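You operate a simulated robot arm through the tools that you are given. There is no shell and no other tool. Be economical: measure what you need, move in short steps, check, and stop when the job is done.

You are at the controls of a simulated robot arm. One attempt, no reset.

## Task
Swap the cones on the cone winder and wind the new one to the teal ring from the blue ball.
Fine: the green rim cone goes on a free peg of the narrow board, the blue rim cone on the winder.

It is judged by the outcome, as a careful person would: the job done as asked, and still so three seconds after it is handed in. It fails if anything else is knocked over, pushed out of place, dropped, spilled or broken.

## Robot
A 6-joint arm with a two-finger gripper, fixed in place. Base frame: the origin is at the foot of the arm, x ahead of it, y to its left, z up; the work surface is at about z = 0.7. Lengths are in m, angles in degrees, forces in N, time in s.
It reaches about 1.298 m from its shoulder. Its first joint turns from -149.0 to 149.0 degrees. Payload 1.57 kg.
The TCP is the grasp point between the finger pads, 0.021 m short of the fingertips. In the tool frame z runs along the fingers and y along their closing line. Largest opening 0.07 m; the body of the gripper starts 0.05 m behind the TCP.
Orientation is told as [roll, pitch, yaw] about the base's x, y, z axes, in that order, counted from this pose: with the fingers straight down and closing along the base's y, the tool's x points along the base's -x, its y along +y and its z along -z.

## Interface
- The arm moves only by the tool nudge_tool. Its argument "moves" is a list of rows, each a list of 7 numbers: the shift along the tool's x, y, z in units of 30 mm (1.0 is 30 mm), then the turn, a rotation vector about the tool's x, y, z in units of 5 degrees (1.0 is 5 degrees), then the opening, from 0 (shut) to 1 (fully open). In form: [[dx, dy, dz, ax, ay, az, jaw], ...]. A call has 1 to 8 rows; each row shifts and turns the commanded pose from where the row before left it, along the tool's axes as they then stand. A call with a number of a shift or a turn outside -1 to 1 is refused whole. A row lasts 0.2 s, in which the tool goes at most 0.05 m and 8.6 degrees; a call with a longer step from one row to the next is refused whole, and so is a gripper value outside its range. Where a pose cannot be reached the arm comes as near as it can. A force on the tool above 40 N (or 10 N above the force at the start of the call, whichever is more), or a blocked arm, ends the call early, and 0.2 s more pass. The fingers move at their own pace and stop on an object; they squeeze with about 30 N. The grip force told is the motor's: it shows also when the fingers shut on nothing. Time passes only in rows, and 0.2 s behind the last, so rows that do not move let the fingers close. The reply holds the time, the measured pose of the TCP, the force on the tool along the base axes, the opening and the grip force, in the units named above and with some noise, with the torque about the TCP (base axes, N m) and any sound that the robot's microphone picked up, and new pictures: "views" is both (left out), scene, wrist or none.
- Cameras (640 x 400 px; columns grow to the right, rows downward): "scene" is fixed at [0.4011, 0.5011, 1.3028]; the picture's right is [-0.63, -0.78, 0.00], its down [-0.49, 0.39, -0.78] and it looks along [0.61, -0.49, -0.63] (base axes); focal length 313 px, centre (320, 200). "wrist" rides on the gripper at [0.079, 0.004, -0.081] in the tool frame; the picture's right is [-0.05, 1.00, 0.00], its down [-0.67, -0.04, -0.75] and it looks along [-0.74, -0.04, 0.67] (tool axes); focal length 256 px, centre (320, 200). There is no depth. A picture from a camera that has moved, and an enlarged one, comes with that camera's place and axes in the base frame and with its lens.
- raise_lower(by): slides the trunk up (or, below 0, down) by that many m; the arm rides with it, the base frame stays. It gives what a move gives, with no picture.
- enlarge(camera, box): a new picture of the part [left, top, right, bottom] of that camera's present view, enlarged. It takes no simulated time.
- hand_in(): hands the job in; it is judged then, once.

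Go step by step. Nothing tells you positions but the pictures and the camera data: compare them with the known pose of the tool, close in by small moves and look again before you grip or let go. The budget is 120 turns and 200 pictures, counting those below and the enlarged ones. Unless the task says otherwise, let go and move clear before handing in, and close with one line.

The tools are called after "Emit:" as a command line: name --pt "numbers of a row" for each row, then --argument value for the rest, lists and objects as JSON in quotes. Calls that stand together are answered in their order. nudge_tool: Moves the arm, as the interface text tells. Its arguments: {"type":"object","properties":{"moves":{"type":"array"},"views":{"type":"string","enum":["both","scene","wrist","none"]}},"required":["moves"]} The other tools are called the same way: raise_lower (by) slides the trunk up or down; enlarge (camera, box) takes an enlarged picture of a part of a camera's view; hand_in () hands the job in.

At the start:

```text
t: 0.0
position: [0.648, -0.4329, 1.0391]
tool_rot: [0.0, 0.0, 0.0]
force: [1.1, -0.3, -0.1]
wrist_torque: [0.0, 0.0, 0.0]
finger_gap: 0.0698
finger_force: 0.1
trunk travel left (down, up): [-0.72, 0.25]
```

scene: 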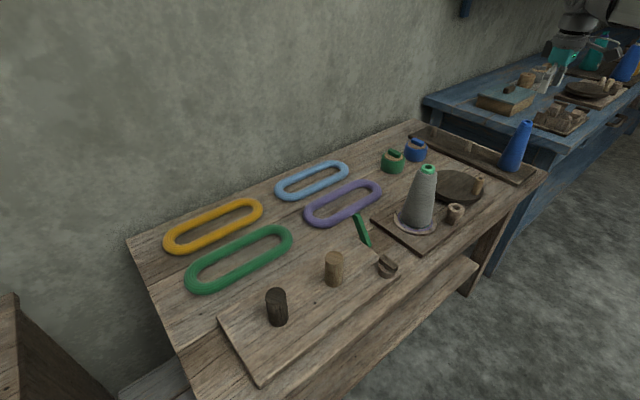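
wrist: 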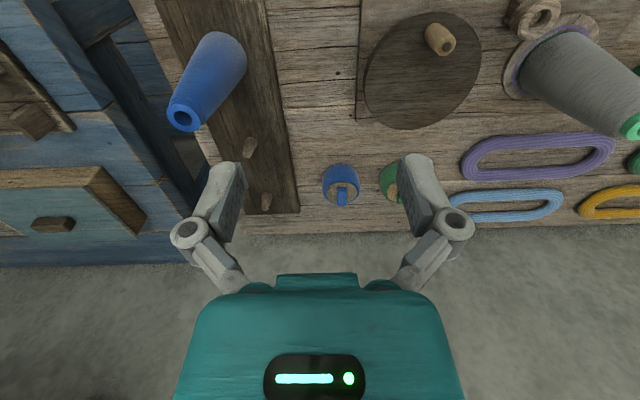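

I see the bench with a cone winder (green-rim grey cone on it), a crank disc with a knob, a narrow board with the blue cone and free pegs, and small blue and green bits. I'll enlarge the views before moving.

Emit:
enlarge --camera "scene" --box '[360, 110, 560, 260]'

Emit:
enlarge --camera "scene" --box '[140, 150, 420, 360]'

Emit:
enlarge --camera "wrist" --box '[140, 0, 640, 240]'

```text
2.67 times, centred on (460, 185) of scene
camera zoom: at [0.4011, 0.5011, 1.3028], right [-0.63, -0.78, 0.0], down [-0.49, 0.39, -0.78], along [0.61, -0.49, -0.63], focal length 836 px, centre (-53, 240)
```

zoom: 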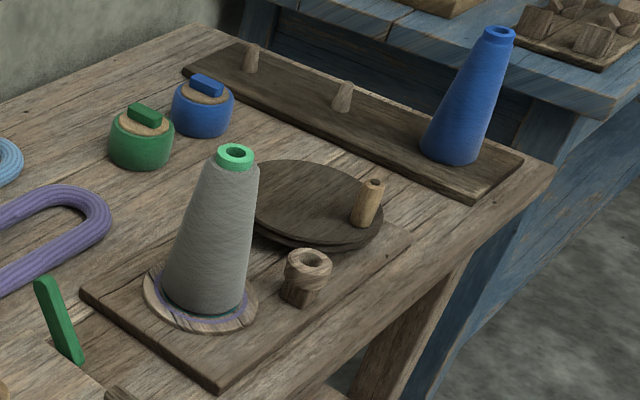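

```text
1.90 times, centred on (280, 255) of scene
camera zoom: at [0.4011, 0.5011, 1.3028], right [-0.63, -0.78, 0.0], down [-0.49, 0.39, -0.78], along [0.61, -0.49, -0.63], focal length 597 px, centre (396, 95)
```

zoom: 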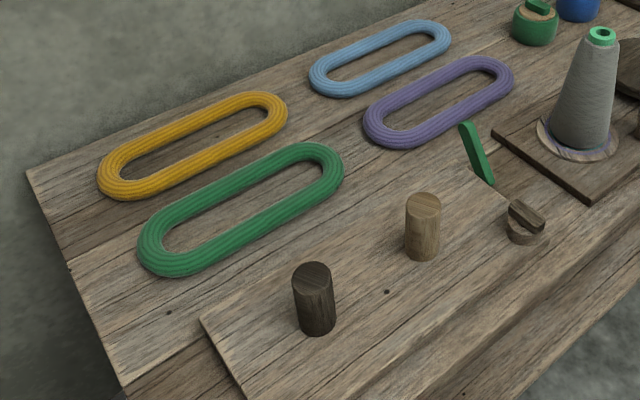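

```text
1.28 times, centred on (390, 120) of wrist
camera zoom: at [0.5692, -0.4286, 1.1204], right [0.05, 1.0, 0.0], down [0.67, -0.04, 0.75], along [0.74, -0.04, -0.67], focal length 328 px, centre (230, 302)
```

zoom: 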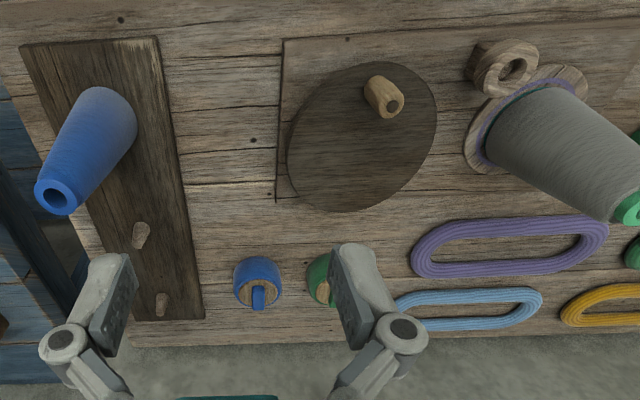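

The picture from the wrist is upside down: its bottom points toward the wall (+x). I'll move back and to the left for a close look at the winder and the other fixtures.

Emit:
nudge_tool --pt "0.6 1 0 0 0 0 1" --pt "0.6 1 0 0 0 0 1" --pt "0.6 1 0 0 0 0 1" --pt "0.6 1 0 0 0 0 1" --pt "0.6 1 0 0 0 0 1" --pt "0.6 1 0 0 0 0 1" --pt "0.6 1 0 0 0 0 1" --pt "0.6 1 0 0 0 0 1" --views "wrist"

```text
t: 1.8
position: [0.5032, -0.1933, 1.0371]
tool_rot: [-0.1, 0.0, -0.1]
force: [0.3, 0.1, -0.5]
wrist_torque: [-0.01, -0.01, 0.0]
finger_gap: 0.0699
finger_force: 0.1
trunk travel left (down, up): [-0.72, 0.25]
camera wrist: at [0.4243, -0.1887, 1.1205], right [0.05, 1.0, 0.0], down [0.67, -0.04, 0.75], along [0.74, -0.04, -0.67], focal length 256 px, centre (320, 200)
```

wrist: 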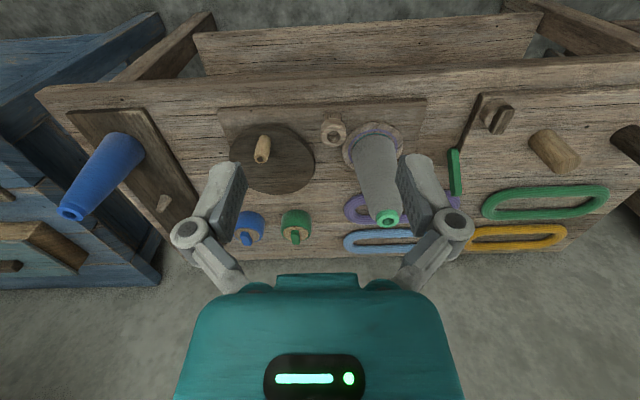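

Emit:
enlarge --camera "wrist" --box '[220, 90, 420, 260]'

Emit:
enlarge --camera "wrist" --box '[430, 70, 640, 260]'

Emit:
enlarge --camera "scene" --box '[340, 190, 480, 290]'

```text
2.35 times, centred on (320, 175) of wrist
camera zoom: at [0.4243, -0.1887, 1.1205], right [0.05, 1.0, 0.0], down [0.67, -0.04, 0.75], along [0.74, -0.04, -0.67], focal length 602 px, centre (320, 259)
```

zoom: 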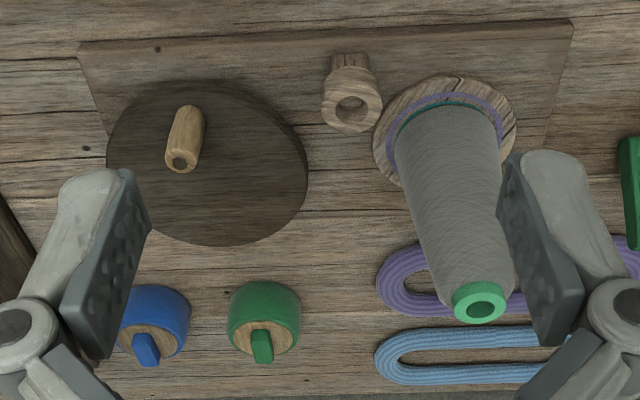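

```text
2.11 times, centred on (535, 165) of wrist
camera zoom: at [0.4243, -0.1887, 1.1205], right [0.05, 1.0, 0.0], down [0.67, -0.04, 0.75], along [0.74, -0.04, -0.67], focal length 539 px, centre (-133, 274)
```

zoom: 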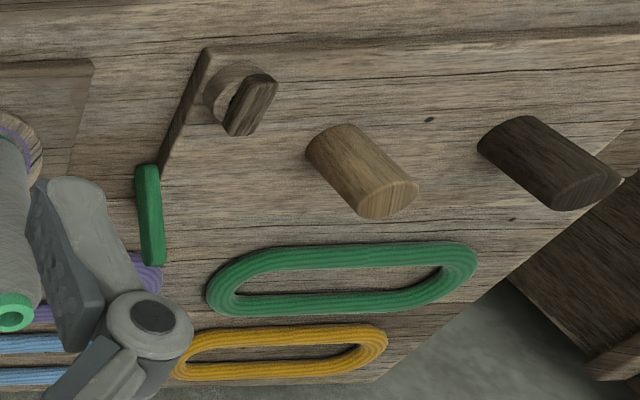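

```text
4.00 times, centred on (410, 240) of scene
camera zoom: at [0.4011, 0.5011, 1.3028], right [-0.63, -0.78, 0.0], down [-0.49, 0.39, -0.78], along [0.61, -0.49, -0.63], focal length 1253 px, centre (-40, 40)
```

zoom: 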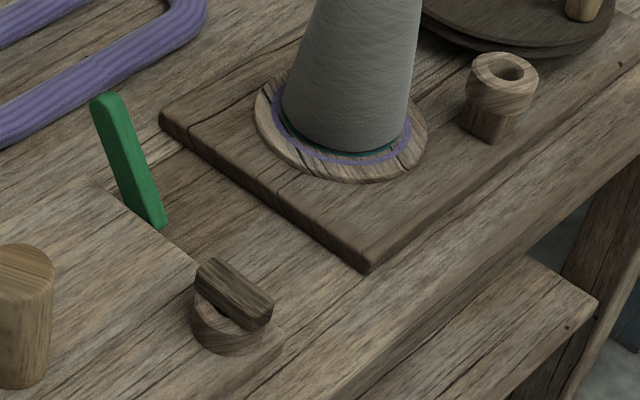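

The turntable carries a teal inner ring and a purple outer ring. I'll look closer at the small wooden eye and the balls.

Emit:
nudge_tool --pt "-0.25 0 0.95 0 0 0 1" --pt "-0.25 0 0.95 0 0 0 1" --pt "-0.25 0 0.95 0 0 0 1" --pt "-0.25 0 0.95 0 0 0 1" --pt "-0.25 0 0.95 0 0 0 1" --pt "-0.25 0 0.95 0 0 0 1" --views "wrist"

```text
t: 3.2
position: [0.5404, -0.1929, 1.0394]
tool_rot: [-0.1, 0.1, -0.1]
force: [0.0, -0.1, -0.2]
wrist_torque: [-0.02, 0.01, -0.02]
finger_gap: 0.07
finger_force: 0.1
out of reach, approached as far as the arm can: row 1, 2, 3, 4, 5, 6
trunk travel left (down, up): [-0.72, 0.25]
camera wrist: at [0.4621, -0.189, 1.1204], right [0.05, 1.0, 0.0], down [0.67, -0.04, 0.75], along [0.74, -0.04, -0.67], focal length 256 px, centre (320, 200)
```

wrist: 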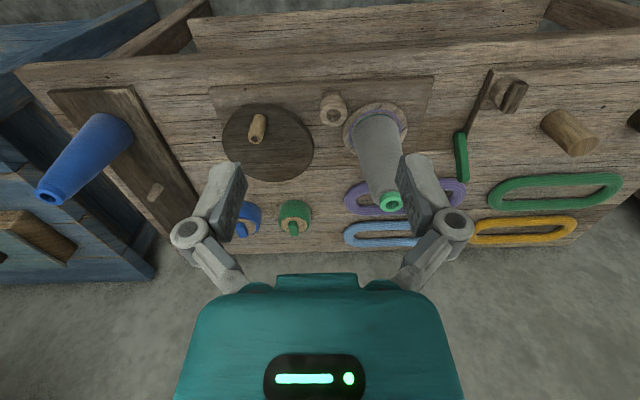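

Reaching straight down is limited from here, so I'll lower the trunk.

Emit:
raise_lower --by -0.19

Emit:
enlarge --camera "wrist" --box '[200, 60, 440, 210]'

Emit:
enlarge --camera "scene" --box '[240, 60, 480, 210]'

```text
t: 5.3
position: [0.5402, -0.1924, 0.8494]
tool_rot: [-0.1, 0.0, 0.0]
force: [0.6, 0.1, 0.6]
wrist_torque: [0.01, 0.01, -0.02]
finger_gap: 0.0702
finger_force: 0.1
trunk travel left (down, up): [-0.53, 0.44]
```

```text
2.67 times, centred on (320, 135) of wrist
camera zoom: at [0.4619, -0.189, 0.9304], right [0.05, 1.0, 0.0], down [0.67, -0.03, 0.75], along [0.74, -0.04, -0.67], focal length 683 px, centre (320, 373)
```

zoom: 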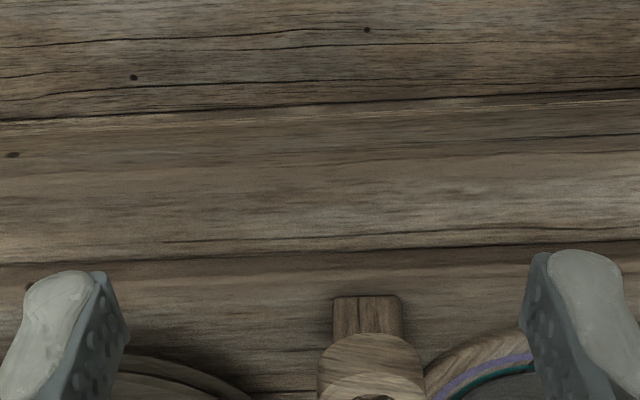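

```text
2.67 times, centred on (360, 135) of scene
camera zoom: at [0.4011, 0.5011, 1.3028], right [-0.63, -0.78, 0.0], down [-0.49, 0.39, -0.78], along [0.61, -0.49, -0.63], focal length 836 px, centre (213, 373)
```

zoom: 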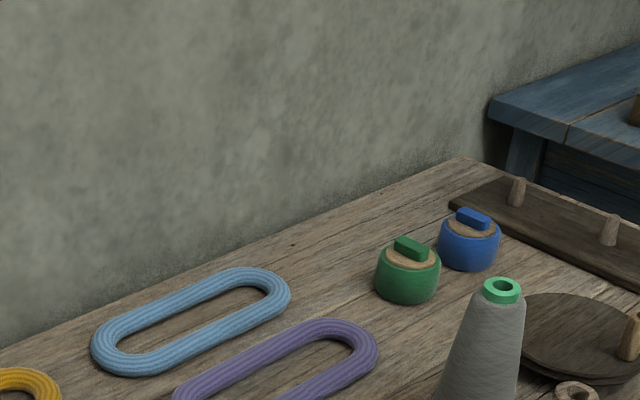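

Emit:
enlarge --camera "wrist" --box '[220, 140, 480, 300]'

Emit:
enlarge --camera "scene" --box '[370, 180, 490, 255]'

```text
2.46 times, centred on (350, 220) of wrist
camera zoom: at [0.4619, -0.189, 0.9304], right [0.05, 1.0, 0.0], down [0.67, -0.03, 0.75], along [0.74, -0.04, -0.67], focal length 630 px, centre (246, 151)
```

zoom: 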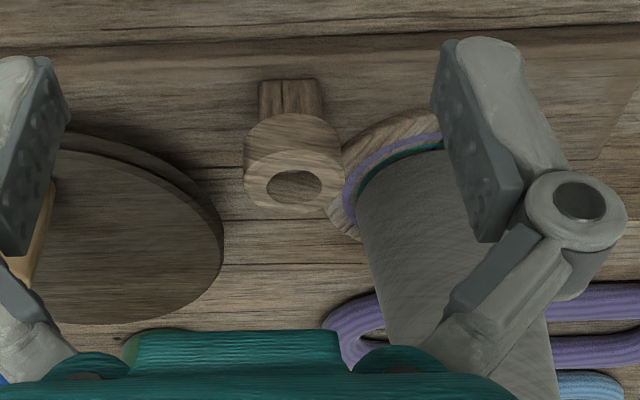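

```text
5.33 times, centred on (430, 218) of scene
camera zoom: at [0.4011, 0.5011, 1.3028], right [-0.63, -0.78, 0.0], down [-0.49, 0.39, -0.78], along [0.61, -0.49, -0.63], focal length 1671 px, centre (-267, 107)
```

zoom: 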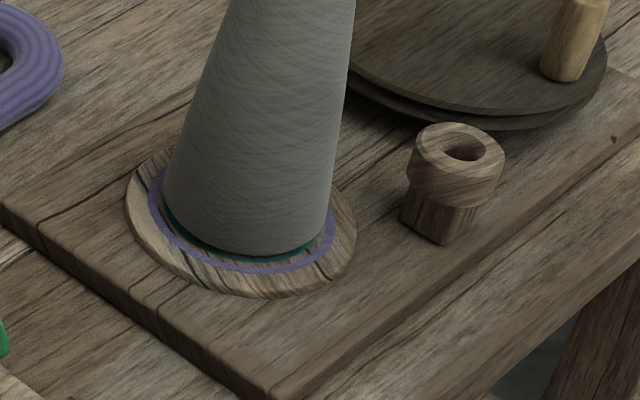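

The wooden eye is a low post with a vertical hole, beside the turntable. Next I'll look at the balls.

Emit:
nudge_tool --pt "0 -1 -0.8 0 0 0 1" --pt "-0.3 -1 -0.8 0 0 0 1" --pt "-0.8 -1 0 0 0 0 1" --pt "-1 -1 0 0 0 0 1" --pt "-1 -1 0 0 0 0 1" --pt "-1 -1 0 0 0 0 1" --pt "-1 -0.6 0 0 0 0 1" --pt "-1 0 0 0 0 0 1" --views "none"

Emit:
nudge_tool --pt "-1 0 0 0 0 0 1" --pt "-1 0 0 0 0 0 1" --pt "-1 0 0 0 0 0 1" --views "wrist"

```text
t: 7.1
position: [0.722, -0.3916, 0.8486]
tool_rot: [-0.1, 0.0, 0.0]
force: [-0.5, 0.4, 0.5]
wrist_torque: [-0.01, -0.02, 0.0]
finger_gap: 0.0701
finger_force: 0.1
out of reach, approached as far as the arm can: row 1, 2
trunk travel left (down, up): [-0.53, 0.44]
```

```text
t: 7.9
position: [0.8129, -0.392, 0.8478]
tool_rot: [0.0, 0.0, -0.1]
force: [-0.2, 0.3, 0.1]
wrist_torque: [-0.02, 0.02, 0.0]
finger_gap: 0.0699
finger_force: 0.1
trunk travel left (down, up): [-0.53, 0.44]
camera wrist: at [0.7351, -0.3882, 0.9303], right [0.05, 1.0, 0.0], down [0.67, -0.04, 0.75], along [0.74, -0.04, -0.67], focal length 256 px, centre (320, 200)
```

wrist: 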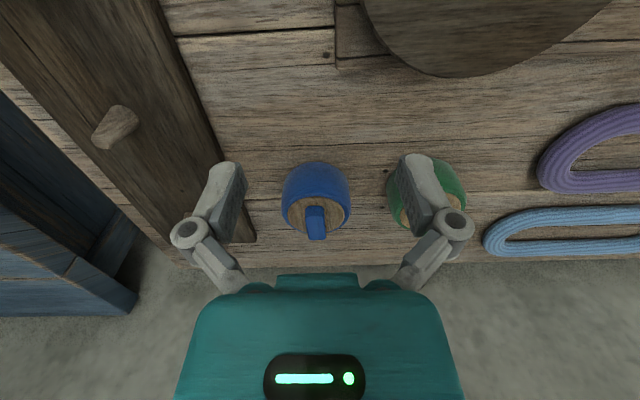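

Emit:
enlarge --camera "wrist" --box '[250, 140, 400, 260]'

Emit:
enlarge --camera "scene" --box '[370, 110, 490, 185]'

```text
3.33 times, centred on (325, 200) of wrist
camera zoom: at [0.7351, -0.3882, 0.9303], right [0.05, 1.0, 0.0], down [0.67, -0.04, 0.75], along [0.74, -0.04, -0.67], focal length 853 px, centre (303, 200)
```

zoom: 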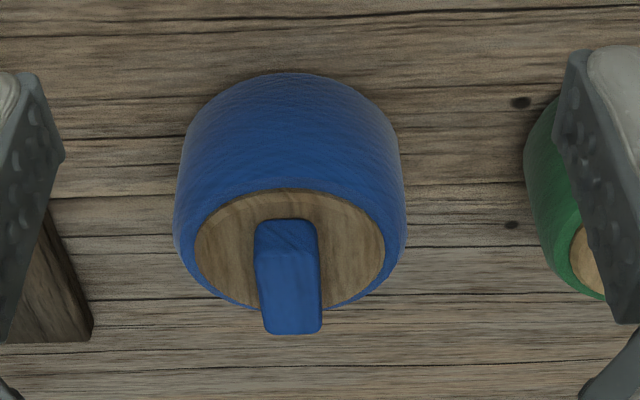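

```text
5.33 times, centred on (430, 148) of scene
camera zoom: at [0.4011, 0.5011, 1.3028], right [-0.63, -0.78, 0.0], down [-0.49, 0.39, -0.78], along [0.61, -0.49, -0.63], focal length 1671 px, centre (-267, 480)
```

zoom: 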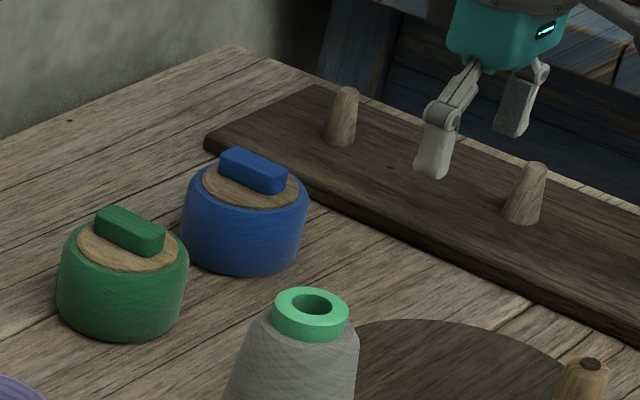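

The balls have a bar handle along x on a wooden top. I'll do the cones first: I'll rise above the winder cone and measure it.

Emit:
raise_lower --by 0.15

Emit:
nudge_tool --pt "0.7 1 0 0 0 0 1" --pt "0.7 1 0 0 0 0 1" --pt "0.7 1 0 0 0 0 1" --pt "0.7 1 0 0 0 0 1" --pt "0.7 1 0 0 0 0 1" --pt "0.7 1 0 0 0 0 1" --pt "0.7 1 0 0 0 0 1" --pt "0.7 1 0 0 0 0 1" --views "wrist"

```text
t: 9.6
position: [0.8139, -0.3921, 0.9988]
tool_rot: [-0.1, 0.0, 0.0]
force: [0.0, 0.6, -0.6]
wrist_torque: [0.02, -0.01, 0.02]
finger_gap: 0.0697
finger_force: 0.0
trunk travel left (down, up): [-0.68, 0.29]
```

```text
t: 11.4
position: [0.6428, -0.1524, 0.9993]
tool_rot: [-0.1, 0.0, -0.1]
force: [0.3, 0.4, -0.2]
wrist_torque: [-0.01, 0.0, 0.01]
finger_gap: 0.0699
finger_force: 0.1
trunk travel left (down, up): [-0.68, 0.29]
camera wrist: at [0.5649, -0.148, 1.0805], right [0.05, 1.0, 0.0], down [0.67, -0.04, 0.75], along [0.74, -0.04, -0.67], focal length 256 px, centre (320, 200)
```

wrist: 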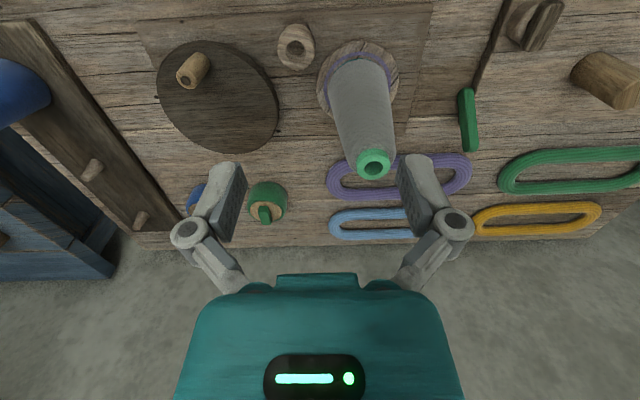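

Triangulating gives the green rim's top at about (0.732, -0.105, 0.888). I'll move directly above it; it should then appear near pixel (320, 75).

Emit:
nudge_tool --pt "-1 0.53 0 0 0 0 1" --pt "-1 0.53 0 0 0 0 1" --pt "-0.97 0.52 0 0 0 0 1" --views "both"

```text
t: 12.2
position: [0.736, -0.1037, 0.9979]
tool_rot: [-0.1, -0.1, -0.1]
force: [-0.4, 0.0, -0.8]
wrist_torque: [-0.01, -0.01, 0.03]
finger_gap: 0.07
finger_force: 0.0
trunk travel left (down, up): [-0.68, 0.29]
camera wrist: at [0.657, -0.0996, 1.0802], right [0.05, 1.0, 0.0], down [0.67, -0.04, 0.74], along [0.74, -0.04, -0.67], focal length 256 px, centre (320, 200)
```

scene: 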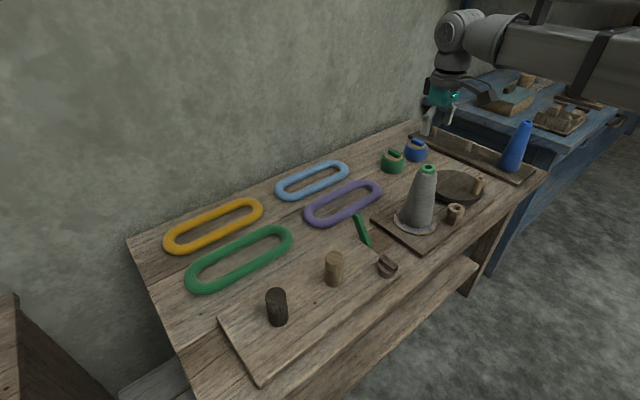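
wrist: 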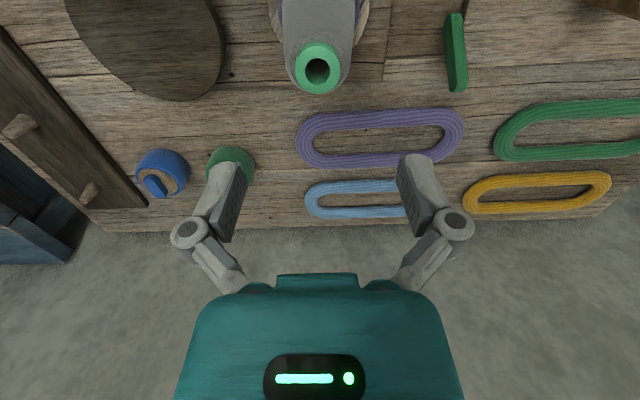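

The rim is centred between the fingers. I'll descend to just above it and look again.

Emit:
nudge_tool --pt "0.03 -0.03 0.85 0 0 0 1" --pt "0.03 -0.03 0.85 0 0 0 1" --pt "0.03 0 0.8 0 0 0 1" --views "both"

```text
t: 13.0
position: [0.7351, -0.1041, 0.9984]
tool_rot: [-0.1, -0.1, -0.1]
force: [-0.3, 0.6, -0.5]
wrist_torque: [-0.01, 0.02, 0.01]
finger_gap: 0.07
finger_force: 0.1
out of reach, approached as far as the arm can: row 1, 2, 3
trunk travel left (down, up): [-0.68, 0.29]
camera wrist: at [0.6564, -0.0999, 1.0804], right [0.05, 1.0, 0.0], down [0.67, -0.04, 0.75], along [0.74, -0.04, -0.67], focal length 256 px, centre (320, 200)
```

scene: 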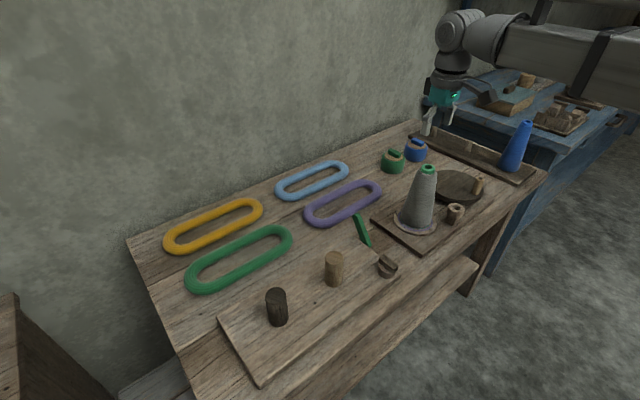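
wrist: 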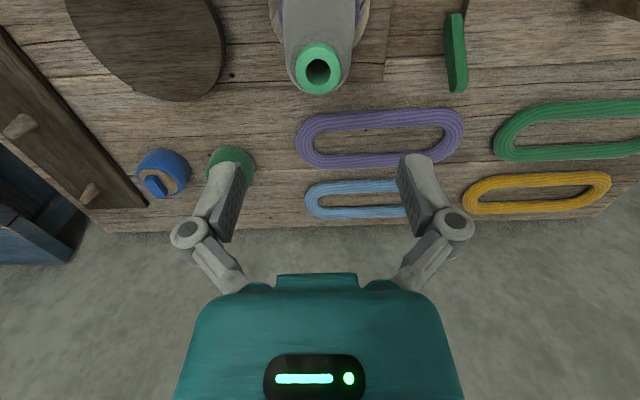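

The arm only moves level and height comes from the trunk, so I'll lower the trunk.

Emit:
raise_lower --by -0.075

Emit:
enlarge --camera "wrist" --box '[200, 60, 440, 260]'

Emit:
enlarge --camera "scene" --box '[370, 110, 490, 240]'

```text
t: 14.2
position: [0.7355, -0.1036, 0.9231]
tool_rot: [-0.2, 0.1, 0.0]
force: [-0.6, 0.7, 0.0]
wrist_torque: [0.03, -0.01, -0.04]
finger_gap: 0.0703
finger_force: 0.1
trunk travel left (down, up): [-0.605, 0.365]
```

```text
2.00 times, centred on (320, 160) of wrist
camera zoom: at [0.6563, -0.0999, 1.0054], right [0.05, 1.0, 0.0], down [0.67, -0.03, 0.75], along [0.74, -0.04, -0.67], focal length 512 px, centre (320, 280)
```

zoom: 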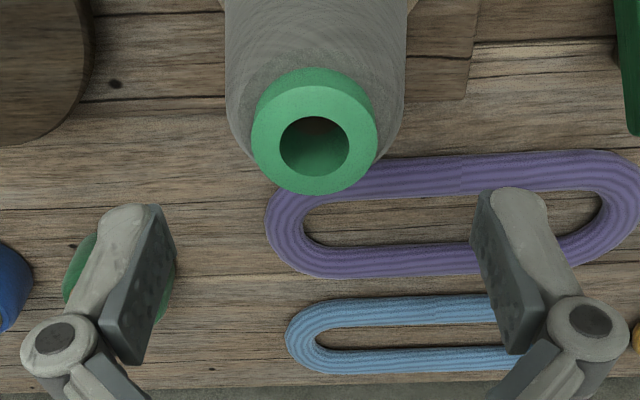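

```text
3.08 times, centred on (430, 175) of scene
camera zoom: at [0.4011, 0.5011, 1.3028], right [-0.63, -0.78, 0.0], down [-0.49, 0.39, -0.78], along [0.61, -0.49, -0.63], focal length 964 px, centre (-18, 277)
```

zoom: 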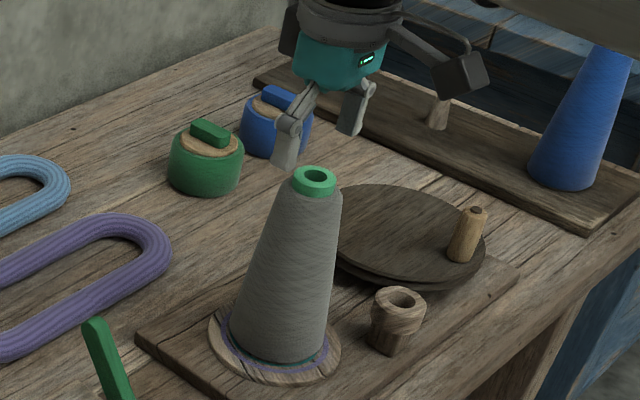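

The rim sits about 5 mm behind my axis in x. I'll correct that and lower so the pads take the rim only, then close.

Emit:
nudge_tool --pt "0.17 -0.05 0 0 0 0 1" --views "none"

Emit:
raise_lower --by -0.028

Emit:
enlarge --camera "wrist" --box '[200, 100, 440, 260]'

Emit:
enlarge --camera "scene" --box '[380, 130, 480, 200]'

```text
t: 14.6
position: [0.7293, -0.1059, 0.925]
tool_rot: [-0.1, -0.1, 0.0]
force: [0.9, -0.3, 0.1]
wrist_torque: [-0.01, 0.01, -0.05]
finger_gap: 0.0701
finger_force: 0.0
trunk travel left (down, up): [-0.605, 0.365]
```

```text
t: 15.3
position: [0.7288, -0.1057, 0.8959]
tool_rot: [0.0, 0.1, 0.0]
force: [-0.7, 0.8, 0.3]
wrist_torque: [0.02, 0.01, 0.05]
finger_gap: 0.07
finger_force: 0.0
trunk travel left (down, up): [-0.577, 0.393]
```

```text
2.50 times, centred on (320, 180) of wrist
camera zoom: at [0.6512, -0.1011, 0.9773], right [0.05, 1.0, 0.0], down [0.67, -0.03, 0.75], along [0.74, -0.04, -0.67], focal length 640 px, centre (320, 250)
```

zoom: 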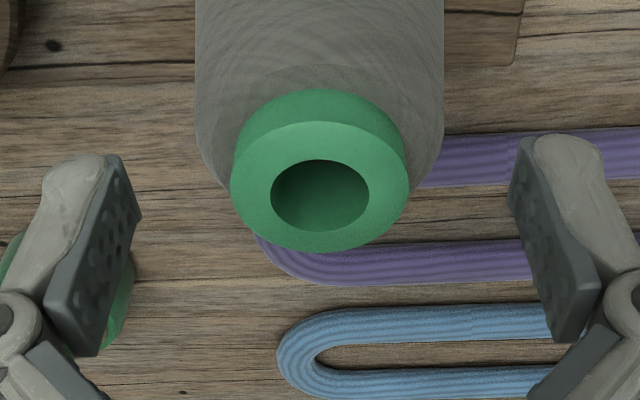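

```text
5.71 times, centred on (430, 165) of scene
camera zoom: at [0.4011, 0.5011, 1.3028], right [-0.63, -0.78, 0.0], down [-0.49, 0.39, -0.78], along [0.61, -0.49, -0.63], focal length 1790 px, centre (-309, 400)
```

zoom: 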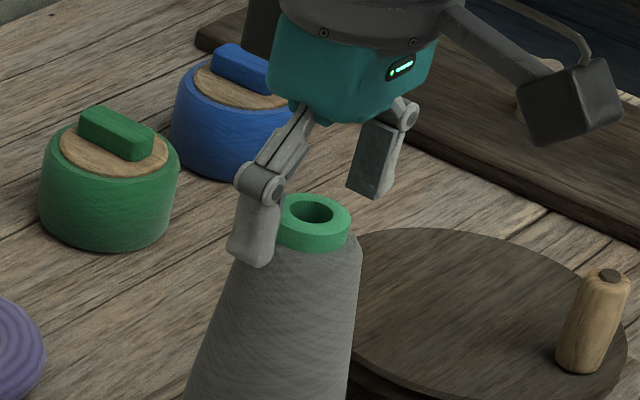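

Alignment is good, with the fingertips at about the rim's lower edge. Closing now.

Emit:
nudge_tool --pt "0 0 0 0 0 0 0" --pt "0 0 0 0 0 0 0" --pt "0 0 0 0 0 0 0" --pt "0 0 0 0 0 0 0" --views "none"

Emit:
enlarge --camera "wrist" --box '[200, 60, 440, 260]'

```text
t: 16.3
position: [0.7285, -0.1044, 0.8961]
tool_rot: [-0.1, 0.0, 0.0]
force: [2.5, 0.5, 15.7]
wrist_torque: [-0.07, -0.04, 0.0]
finger_gap: 0.0496
finger_force: 29.2
trunk travel left (down, up): [-0.577, 0.393]
```

```text
2.00 times, centred on (320, 160) of wrist
camera zoom: at [0.6507, -0.1009, 0.978], right [0.05, 1.0, 0.0], down [0.67, -0.03, 0.75], along [0.74, -0.04, -0.67], focal length 512 px, centre (320, 280)
```

zoom: 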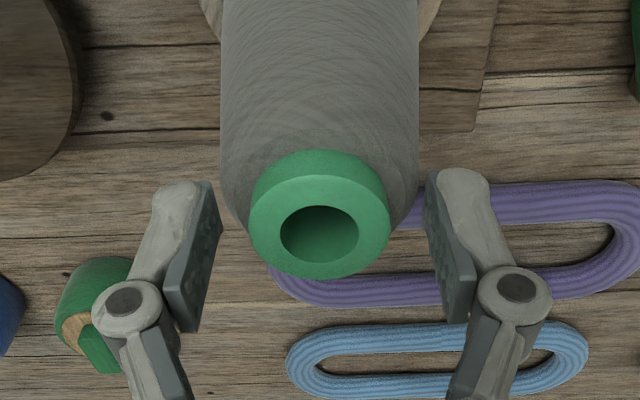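

The fingers met the body's shoulder at 0.05 m rather than the rim. I'll open, rise 10 mm and close again.

Emit:
nudge_tool --pt "0 0 0 0 0 0 1" --pt "0 0 0 0 0 0 1" --views "none"

Emit:
raise_lower --by 0.01

Emit:
nudge_tool --pt "0 0 0 0 0 0 0" --pt "0 0 0 0 0 0 0" --pt "0 0 0 0 0 0 0" --pt "0 0 0 0 0 0 0" --pt "0 0 0 0 0 0 0" --views "wrist"

Emit:
enlarge --camera "scene" --box '[380, 130, 480, 200]'

```text
t: 16.9
position: [0.729, -0.1051, 0.8951]
tool_rot: [-0.1, 0.0, 0.0]
force: [-0.1, 0.2, 0.1]
wrist_torque: [0.0, -0.02, -0.01]
finger_gap: 0.0697
finger_force: 0.0
trunk travel left (down, up): [-0.577, 0.393]
```

```text
t: 17.5
position: [0.7301, -0.1049, 0.9076]
tool_rot: [-0.2, 0.0, -0.1]
force: [-0.7, -0.8, 0.4]
wrist_torque: [0.01, -0.01, 0.01]
finger_gap: 0.07
finger_force: 0.1
trunk travel left (down, up): [-0.587, 0.383]
```

```text
t: 18.7
position: [0.7302, -0.1039, 0.9068]
tool_rot: [-0.1, -0.1, -0.1]
force: [5.3, 1.0, 21.8]
wrist_torque: [0.0, -0.19, -0.01]
finger_gap: 0.0364
finger_force: 29.8
trunk travel left (down, up): [-0.587, 0.383]
camera wrist: at [0.6505, -0.1008, 0.9882], right [0.05, 1.0, 0.0], down [0.66, -0.03, 0.75], along [0.75, -0.04, -0.67], focal length 256 px, centre (320, 200)
```

wrist: 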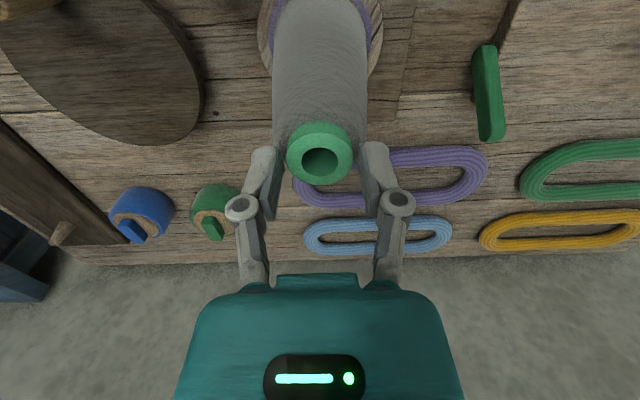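

```text
5.71 times, centred on (430, 165) of scene
camera zoom: at [0.4011, 0.5011, 1.3028], right [-0.63, -0.78, 0.0], down [-0.49, 0.39, -0.78], along [0.61, -0.49, -0.63], focal length 1790 px, centre (-309, 400)
```

zoom: 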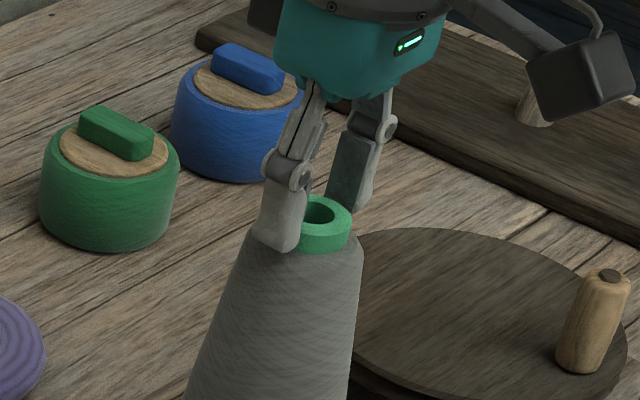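

The rim is gripped at 0.036 m, but the tips still bear on the shoulder with about 22 N upward. I'll regrip 5 mm higher.

Emit:
nudge_tool --pt "0 0 0 0 0 0 1" --pt "0 0 0 0 0 0 1" --views "none"

Emit:
raise_lower --by 0.005

Emit:
nudge_tool --pt "0 0 0 0 0 0 0" --pt "0 0 0 0 0 0 0" --pt "0 0 0 0 0 0 0" --pt "0 0 0 0 0 0 0" --pt "0 0 0 0 0 0 0" --views "none"

```text
t: 19.3
position: [0.7274, -0.104, 0.9059]
tool_rot: [-0.1, 0.0, 0.0]
force: [0.2, 0.2, -0.4]
wrist_torque: [0.04, 0.0, 0.01]
finger_gap: 0.07
finger_force: 0.1
trunk travel left (down, up): [-0.587, 0.383]
```

```text
t: 19.8
position: [0.7306, -0.1038, 0.91]
tool_rot: [-0.1, -0.1, 0.0]
force: [0.4, 0.3, -0.3]
wrist_torque: [0.04, -0.01, -0.05]
finger_gap: 0.07
finger_force: 0.0
trunk travel left (down, up): [-0.592, 0.378]
```

```text
t: 20.6
position: [0.7288, -0.0994, 0.915]
tool_rot: [0.4, -0.3, 0.1]
force: [2.2, 14.2, 56.5]
wrist_torque: [0.34, -0.08, 0.03]
finger_gap: 0.006
finger_force: 24.0
trunk travel left (down, up): [-0.592, 0.378]
stopped in row 3: the force on the tool passed its limit at 53 N (the readings are from after the stop); the commanded pose is now the measured one
```

The grip slipped: the fingers shut to 6 mm with a large upward force. I'll look right away.

Emit:
nudge_tool --pt "0 0 0 0 0 0 0.3" --views "wrist"

Emit:
enlarge --camera "scene" --box '[370, 120, 490, 240]'

```text
t: 21.0
position: [0.7284, -0.1013, 0.9121]
tool_rot: [0.2, -0.4, 0.0]
force: [4.2, 9.7, 44.9]
wrist_torque: [0.37, -0.11, -0.08]
finger_gap: 0.0218
finger_force: 17.1
trunk travel left (down, up): [-0.592, 0.378]
camera wrist: at [0.6496, -0.0984, 0.994], right [0.05, 1.0, 0.0], down [0.66, -0.04, 0.75], along [0.75, -0.04, -0.66], focal length 256 px, centre (320, 200)
```

wrist: 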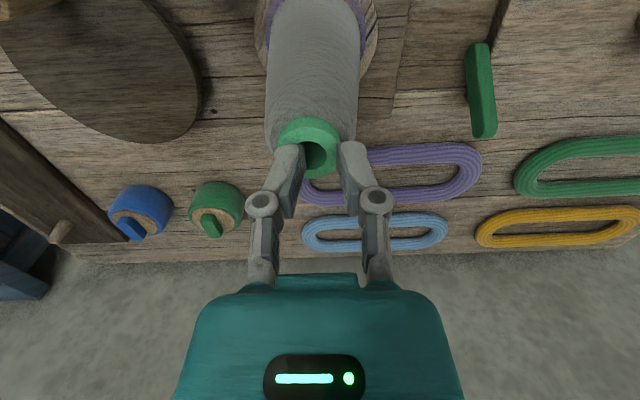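

```text
3.33 times, centred on (430, 180) of scene
camera zoom: at [0.4011, 0.5011, 1.3028], right [-0.63, -0.78, 0.0], down [-0.49, 0.39, -0.78], along [0.61, -0.49, -0.63], focal length 1044 px, centre (-47, 267)
```

zoom: 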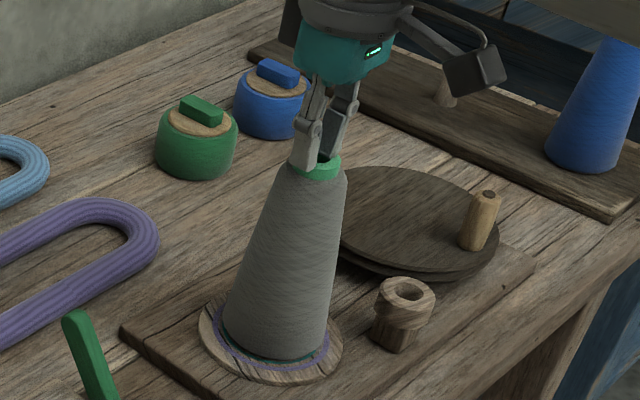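

The fingers rode up onto the rim's top, so the rim spans only z ≈ 0.879–0.890. I'll reopen, set the TCP at about 0.901 and close.

Emit:
nudge_tool --pt "0 0 0 0 0 0 1" --pt "0 0 0 0 0 0 1" --views "none"

Emit:
raise_lower --by -0.012

Emit:
enlarge --camera "wrist" --box '[240, 100, 400, 240]'

Emit:
enlarge --camera "scene" --box '[400, 145, 460, 185]'

```text
t: 21.6
position: [0.7306, -0.1022, 0.9098]
tool_rot: [0.2, -0.1, 0.1]
force: [-0.8, -0.4, -1.0]
wrist_torque: [-0.02, -0.01, -0.02]
finger_gap: 0.0694
finger_force: 0.0
trunk travel left (down, up): [-0.592, 0.378]
```

```text
t: 22.2
position: [0.7303, -0.1032, 0.8986]
tool_rot: [0.2, -0.1, -0.1]
force: [0.2, -0.3, 0.7]
wrist_torque: [-0.02, 0.0, 0.01]
finger_gap: 0.0702
finger_force: 0.0
trunk travel left (down, up): [-0.58, 0.39]
```

```text
2.86 times, centred on (320, 170) of wrist
camera zoom: at [0.6517, -0.0995, 0.9803], right [0.05, 1.0, 0.0], down [0.67, -0.04, 0.75], along [0.74, -0.04, -0.67], focal length 731 px, centre (320, 286)
```

zoom: 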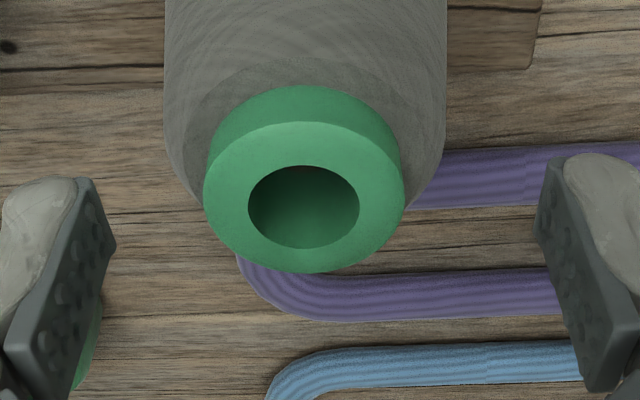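

```text
10.00 times, centred on (430, 165) of scene
camera zoom: at [0.4011, 0.5011, 1.3028], right [-0.63, -0.78, 0.0], down [-0.49, 0.39, -0.78], along [0.61, -0.49, -0.63], focal length 3133 px, centre (-780, 550)
```

zoom: 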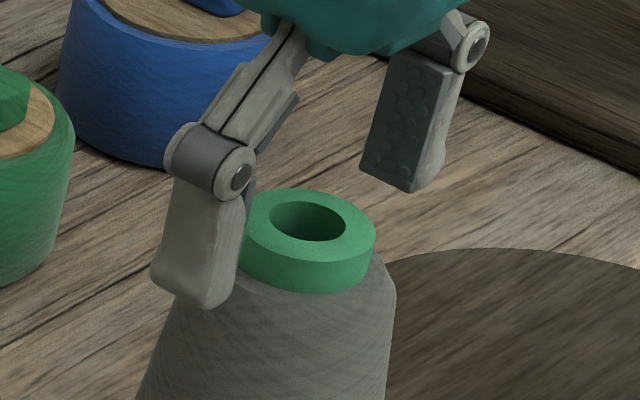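

Emit:
raise_lower --by 0.003

Emit:
nudge_tool --pt "0 -0.09 0 0 0 0 1" --pt "0 0 0 0 0 0 0.5" --pt "0 0 0 0 0 0 0.5" --pt "0 0 0 0 0 0 0" --pt "0 0 0 0 0 0 0" --pt "0 0 0 0 0 0 0" --views "none"

Emit:
enlarge --camera "scene" --box '[400, 145, 460, 185]'

```text
t: 22.7
position: [0.7311, -0.1028, 0.9017]
tool_rot: [0.2, -0.1, 0.0]
force: [0.2, 0.1, 0.2]
wrist_torque: [0.04, 0.0, 0.01]
finger_gap: 0.0702
finger_force: 0.1
trunk travel left (down, up): [-0.583, 0.387]
```

```text
t: 24.1
position: [0.7292, -0.105, 0.9018]
tool_rot: [0.2, -0.1, 0.0]
force: [4.7, -1.9, 21.9]
wrist_torque: [-0.14, -0.19, 0.0]
finger_gap: 0.0419
finger_force: 30.0
trunk travel left (down, up): [-0.583, 0.387]
```

```text
10.00 times, centred on (430, 165) of scene
camera zoom: at [0.4011, 0.5011, 1.3028], right [-0.63, -0.78, 0.0], down [-0.49, 0.39, -0.78], along [0.61, -0.49, -0.63], focal length 3133 px, centre (-780, 550)
```

zoom: 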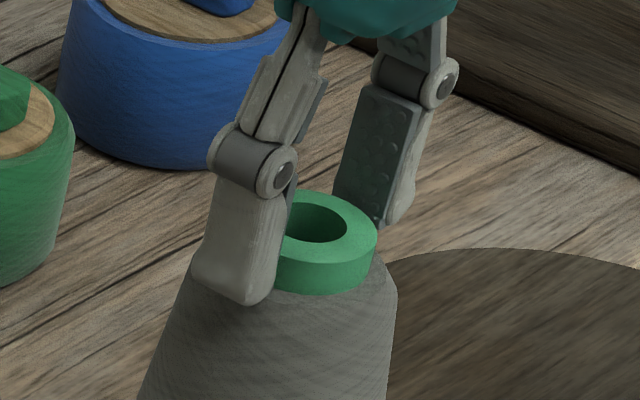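

The shoulder under the rim is steep, so the rim grip would slip. The body below it tapers gently, so I'll grip at about 0.865 where it's roughly 0.06 m wide.

Emit:
nudge_tool --pt "0 0 0 0 0 0 1" --pt "0 0 0 0 0 0 1" --pt "0 0 0 0 0 0 1" --views "none"

Emit:
raise_lower --by -0.033

Emit:
enlarge --camera "wrist" --box '[220, 100, 420, 260]'

Emit:
enlarge --camera "scene" --box '[380, 140, 470, 200]'

```text
t: 24.9
position: [0.7298, -0.1043, 0.9017]
tool_rot: [0.2, -0.1, -0.1]
force: [-0.3, 0.0, 0.3]
wrist_torque: [0.0, 0.01, 0.04]
finger_gap: 0.0699
finger_force: 0.1
trunk travel left (down, up): [-0.583, 0.387]
```

```text
t: 25.7
position: [0.731, -0.1057, 0.8684]
tool_rot: [0.1, -0.1, 0.0]
force: [-0.9, -0.5, 0.0]
wrist_torque: [0.0, -0.01, -0.01]
finger_gap: 0.0699
finger_force: 0.1
trunk travel left (down, up): [-0.55, 0.42]
```

```text
2.50 times, centred on (320, 180) of wrist
camera zoom: at [0.6515, -0.1018, 0.9503], right [0.05, 1.0, 0.0], down [0.67, -0.04, 0.75], along [0.74, -0.04, -0.67], focal length 640 px, centre (320, 250)
```

zoom: 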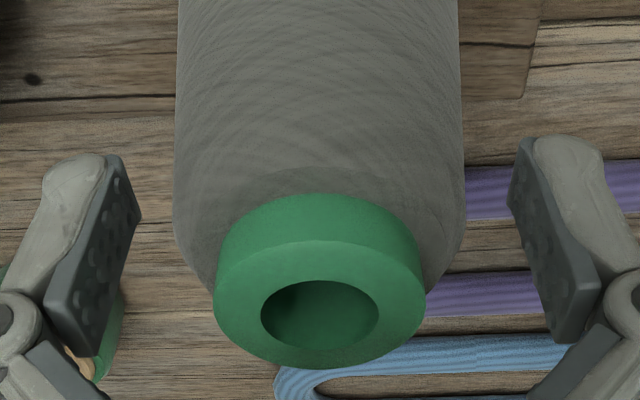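

```text
6.67 times, centred on (425, 170) of scene
camera zoom: at [0.4011, 0.5011, 1.3028], right [-0.63, -0.78, 0.0], down [-0.49, 0.39, -0.78], along [0.61, -0.49, -0.63], focal length 2089 px, centre (-380, 400)
```

zoom: 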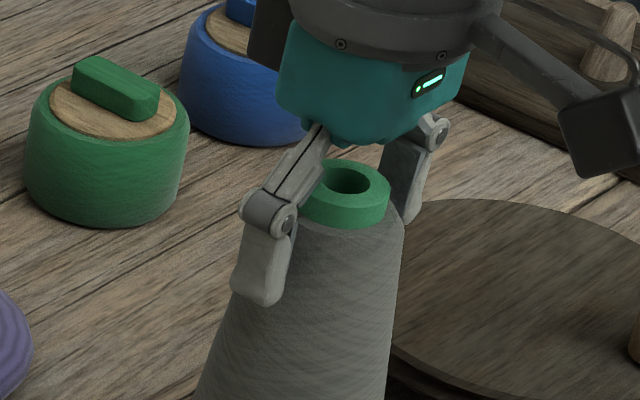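

Emit:
nudge_tool --pt "0 0 0 0 0 0 0.5" --pt "0 0 0 0 0 0 0.5" --pt "0 0 0 0 0 0 0" --pt "0 0 0 0 0 0 0" --views "none"

Emit:
raise_lower --by 0.02

Emit:
enlarge --camera "scene" --box '[370, 120, 490, 240]'

```text
t: 26.7
position: [0.7294, -0.105, 0.8694]
tool_rot: [0.2, -0.1, 0.0]
force: [3.2, 0.0, 9.6]
wrist_torque: [-0.07, -0.03, 0.01]
finger_gap: 0.055
finger_force: 29.9
trunk travel left (down, up): [-0.55, 0.42]
```

```text
t: 27.4
position: [0.7301, -0.1048, 0.8889]
tool_rot: [0.2, -0.1, 0.1]
force: [0.9, -0.1, -2.4]
wrist_torque: [-0.01, 0.01, 0.01]
finger_gap: 0.0551
finger_force: 29.6
trunk travel left (down, up): [-0.57, 0.4]
```

```text
3.33 times, centred on (430, 180) of scene
camera zoom: at [0.4011, 0.5011, 1.3028], right [-0.63, -0.78, 0.0], down [-0.49, 0.39, -0.78], along [0.61, -0.49, -0.63], focal length 1044 px, centre (-47, 267)
```

zoom: 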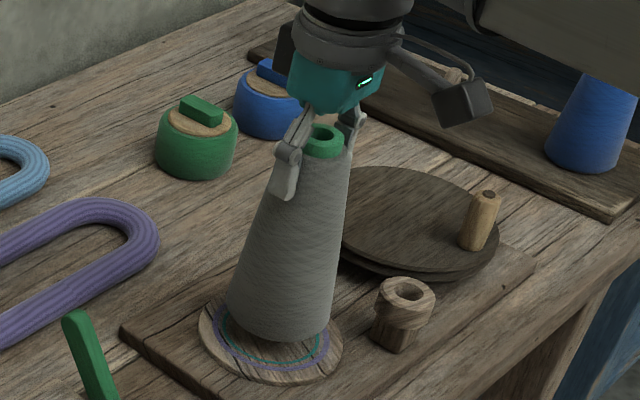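

The cone lifts cleanly with the grip stable at 0.055 m. I'll raise it clear.

Emit:
raise_lower --by 0.13

Emit:
enlarge --camera "scene" --box '[370, 120, 490, 240]'

Emit:
enlarge --camera "scene" --box '[400, 110, 560, 200]'

```text
t: 28.9
position: [0.7303, -0.1044, 1.0179]
tool_rot: [0.2, -0.1, 0.0]
force: [0.4, -0.5, -3.2]
wrist_torque: [0.02, -0.02, -0.01]
finger_gap: 0.0549
finger_force: 29.7
trunk travel left (down, up): [-0.7, 0.27]
```

```text
3.33 times, centred on (430, 180) of scene
camera zoom: at [0.4011, 0.5011, 1.3028], right [-0.63, -0.78, 0.0], down [-0.49, 0.39, -0.78], along [0.61, -0.49, -0.63], focal length 1044 px, centre (-47, 267)
```

zoom: 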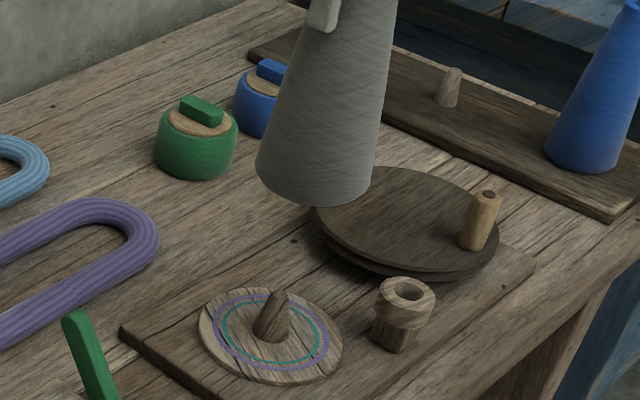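

```text
4.00 times, centred on (480, 155) of scene
camera zoom: at [0.4011, 0.5011, 1.3028], right [-0.63, -0.78, 0.0], down [-0.49, 0.39, -0.78], along [0.61, -0.49, -0.63], focal length 1253 px, centre (-320, 380)
```

zoom: 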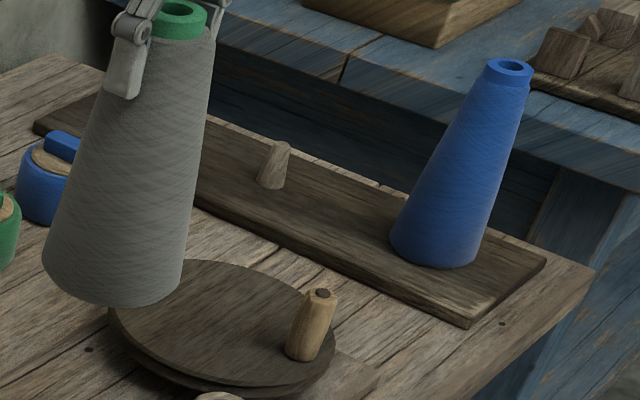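

The spindle is a short tapered peg at about (0.730, -0.1055). I'll carry the green-rim cone toward the middle free peg, about (0.853, -0.563), and stop short to measure it.

Emit:
nudge_tool --pt "-0.1 -0.6 0 0 0 0 0" --pt "-0.17 -1 0 0 0 0 0" --pt "-0.17 -1 0 0 0 0 0" --pt "-0.17 -1 0 0 0 0 0" --pt "-0.17 -1 0 0 0 0 0" --pt "-0.17 -1 0 0 0 0 0" --pt "-0.17 -1 0 0 0 0 0" --pt "-0.1 -0.6 0 0 0 0 0" --views "none"

Emit:
nudge_tool --pt "-0.17 -0.7 0 0 0 0 0" --pt "-0.17 -1 0 0 0 0 0" --pt "-0.17 -1 0 0 0 0 0" --pt "-0.17 -1 0 0 0 0 0" --pt "-0.1 -0.6 0 0 0 0 0" --views "both"

```text
t: 30.8
position: [0.769, -0.3223, 1.0181]
tool_rot: [0.2, -0.2, 0.2]
force: [0.1, -0.1, -2.3]
wrist_torque: [0.02, 0.02, 0.0]
finger_gap: 0.0551
finger_force: 29.9
trunk travel left (down, up): [-0.7, 0.27]
```

```text
t: 31.9
position: [0.7932, -0.449, 1.0183]
tool_rot: [0.4, 0.0, 0.1]
force: [-0.7, 0.6, -1.9]
wrist_torque: [-0.01, -0.02, -0.01]
finger_gap: 0.055
finger_force: 30.2
out of reach, approached as far as the arm can: row 3
trunk travel left (down, up): [-0.7, 0.27]
camera wrist: at [0.714, -0.4464, 1.1], right [0.05, 1.0, 0.0], down [0.67, -0.04, 0.75], along [0.74, -0.04, -0.67], focal length 256 px, centre (320, 200)
```

scene: 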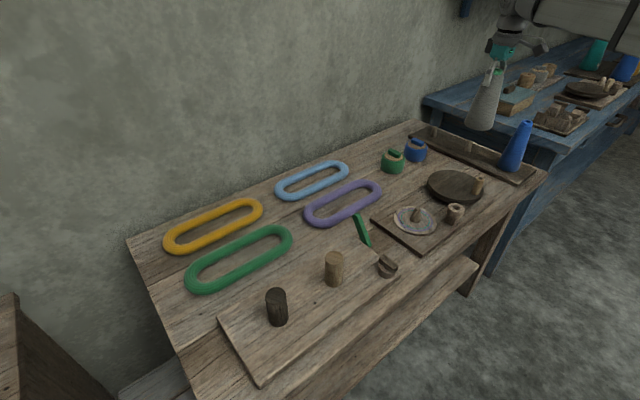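
wrist: 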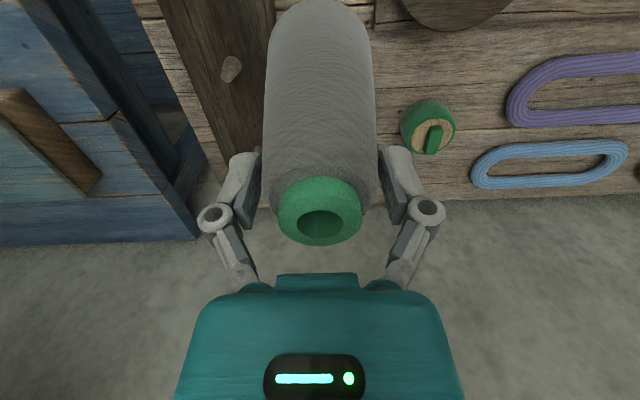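

Emit:
enlarge --camera "wrist" --box '[190, 40, 270, 100]'

```text
6.67 times, centred on (230, 70) of wrist
camera zoom: at [0.714, -0.4464, 1.1], right [0.05, 1.0, 0.0], down [0.67, -0.04, 0.75], along [0.74, -0.04, -0.67], focal length 1707 px, centre (920, 1067)
```

zoom: 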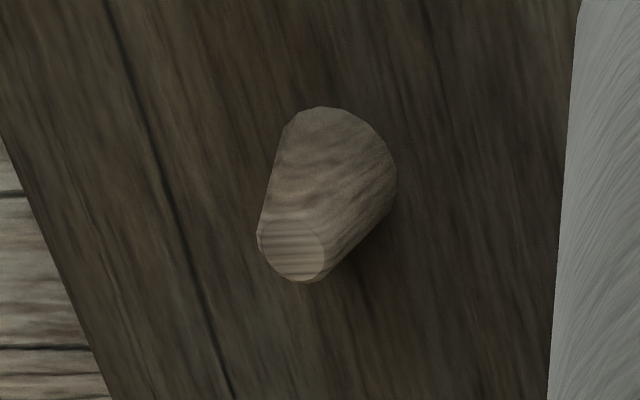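

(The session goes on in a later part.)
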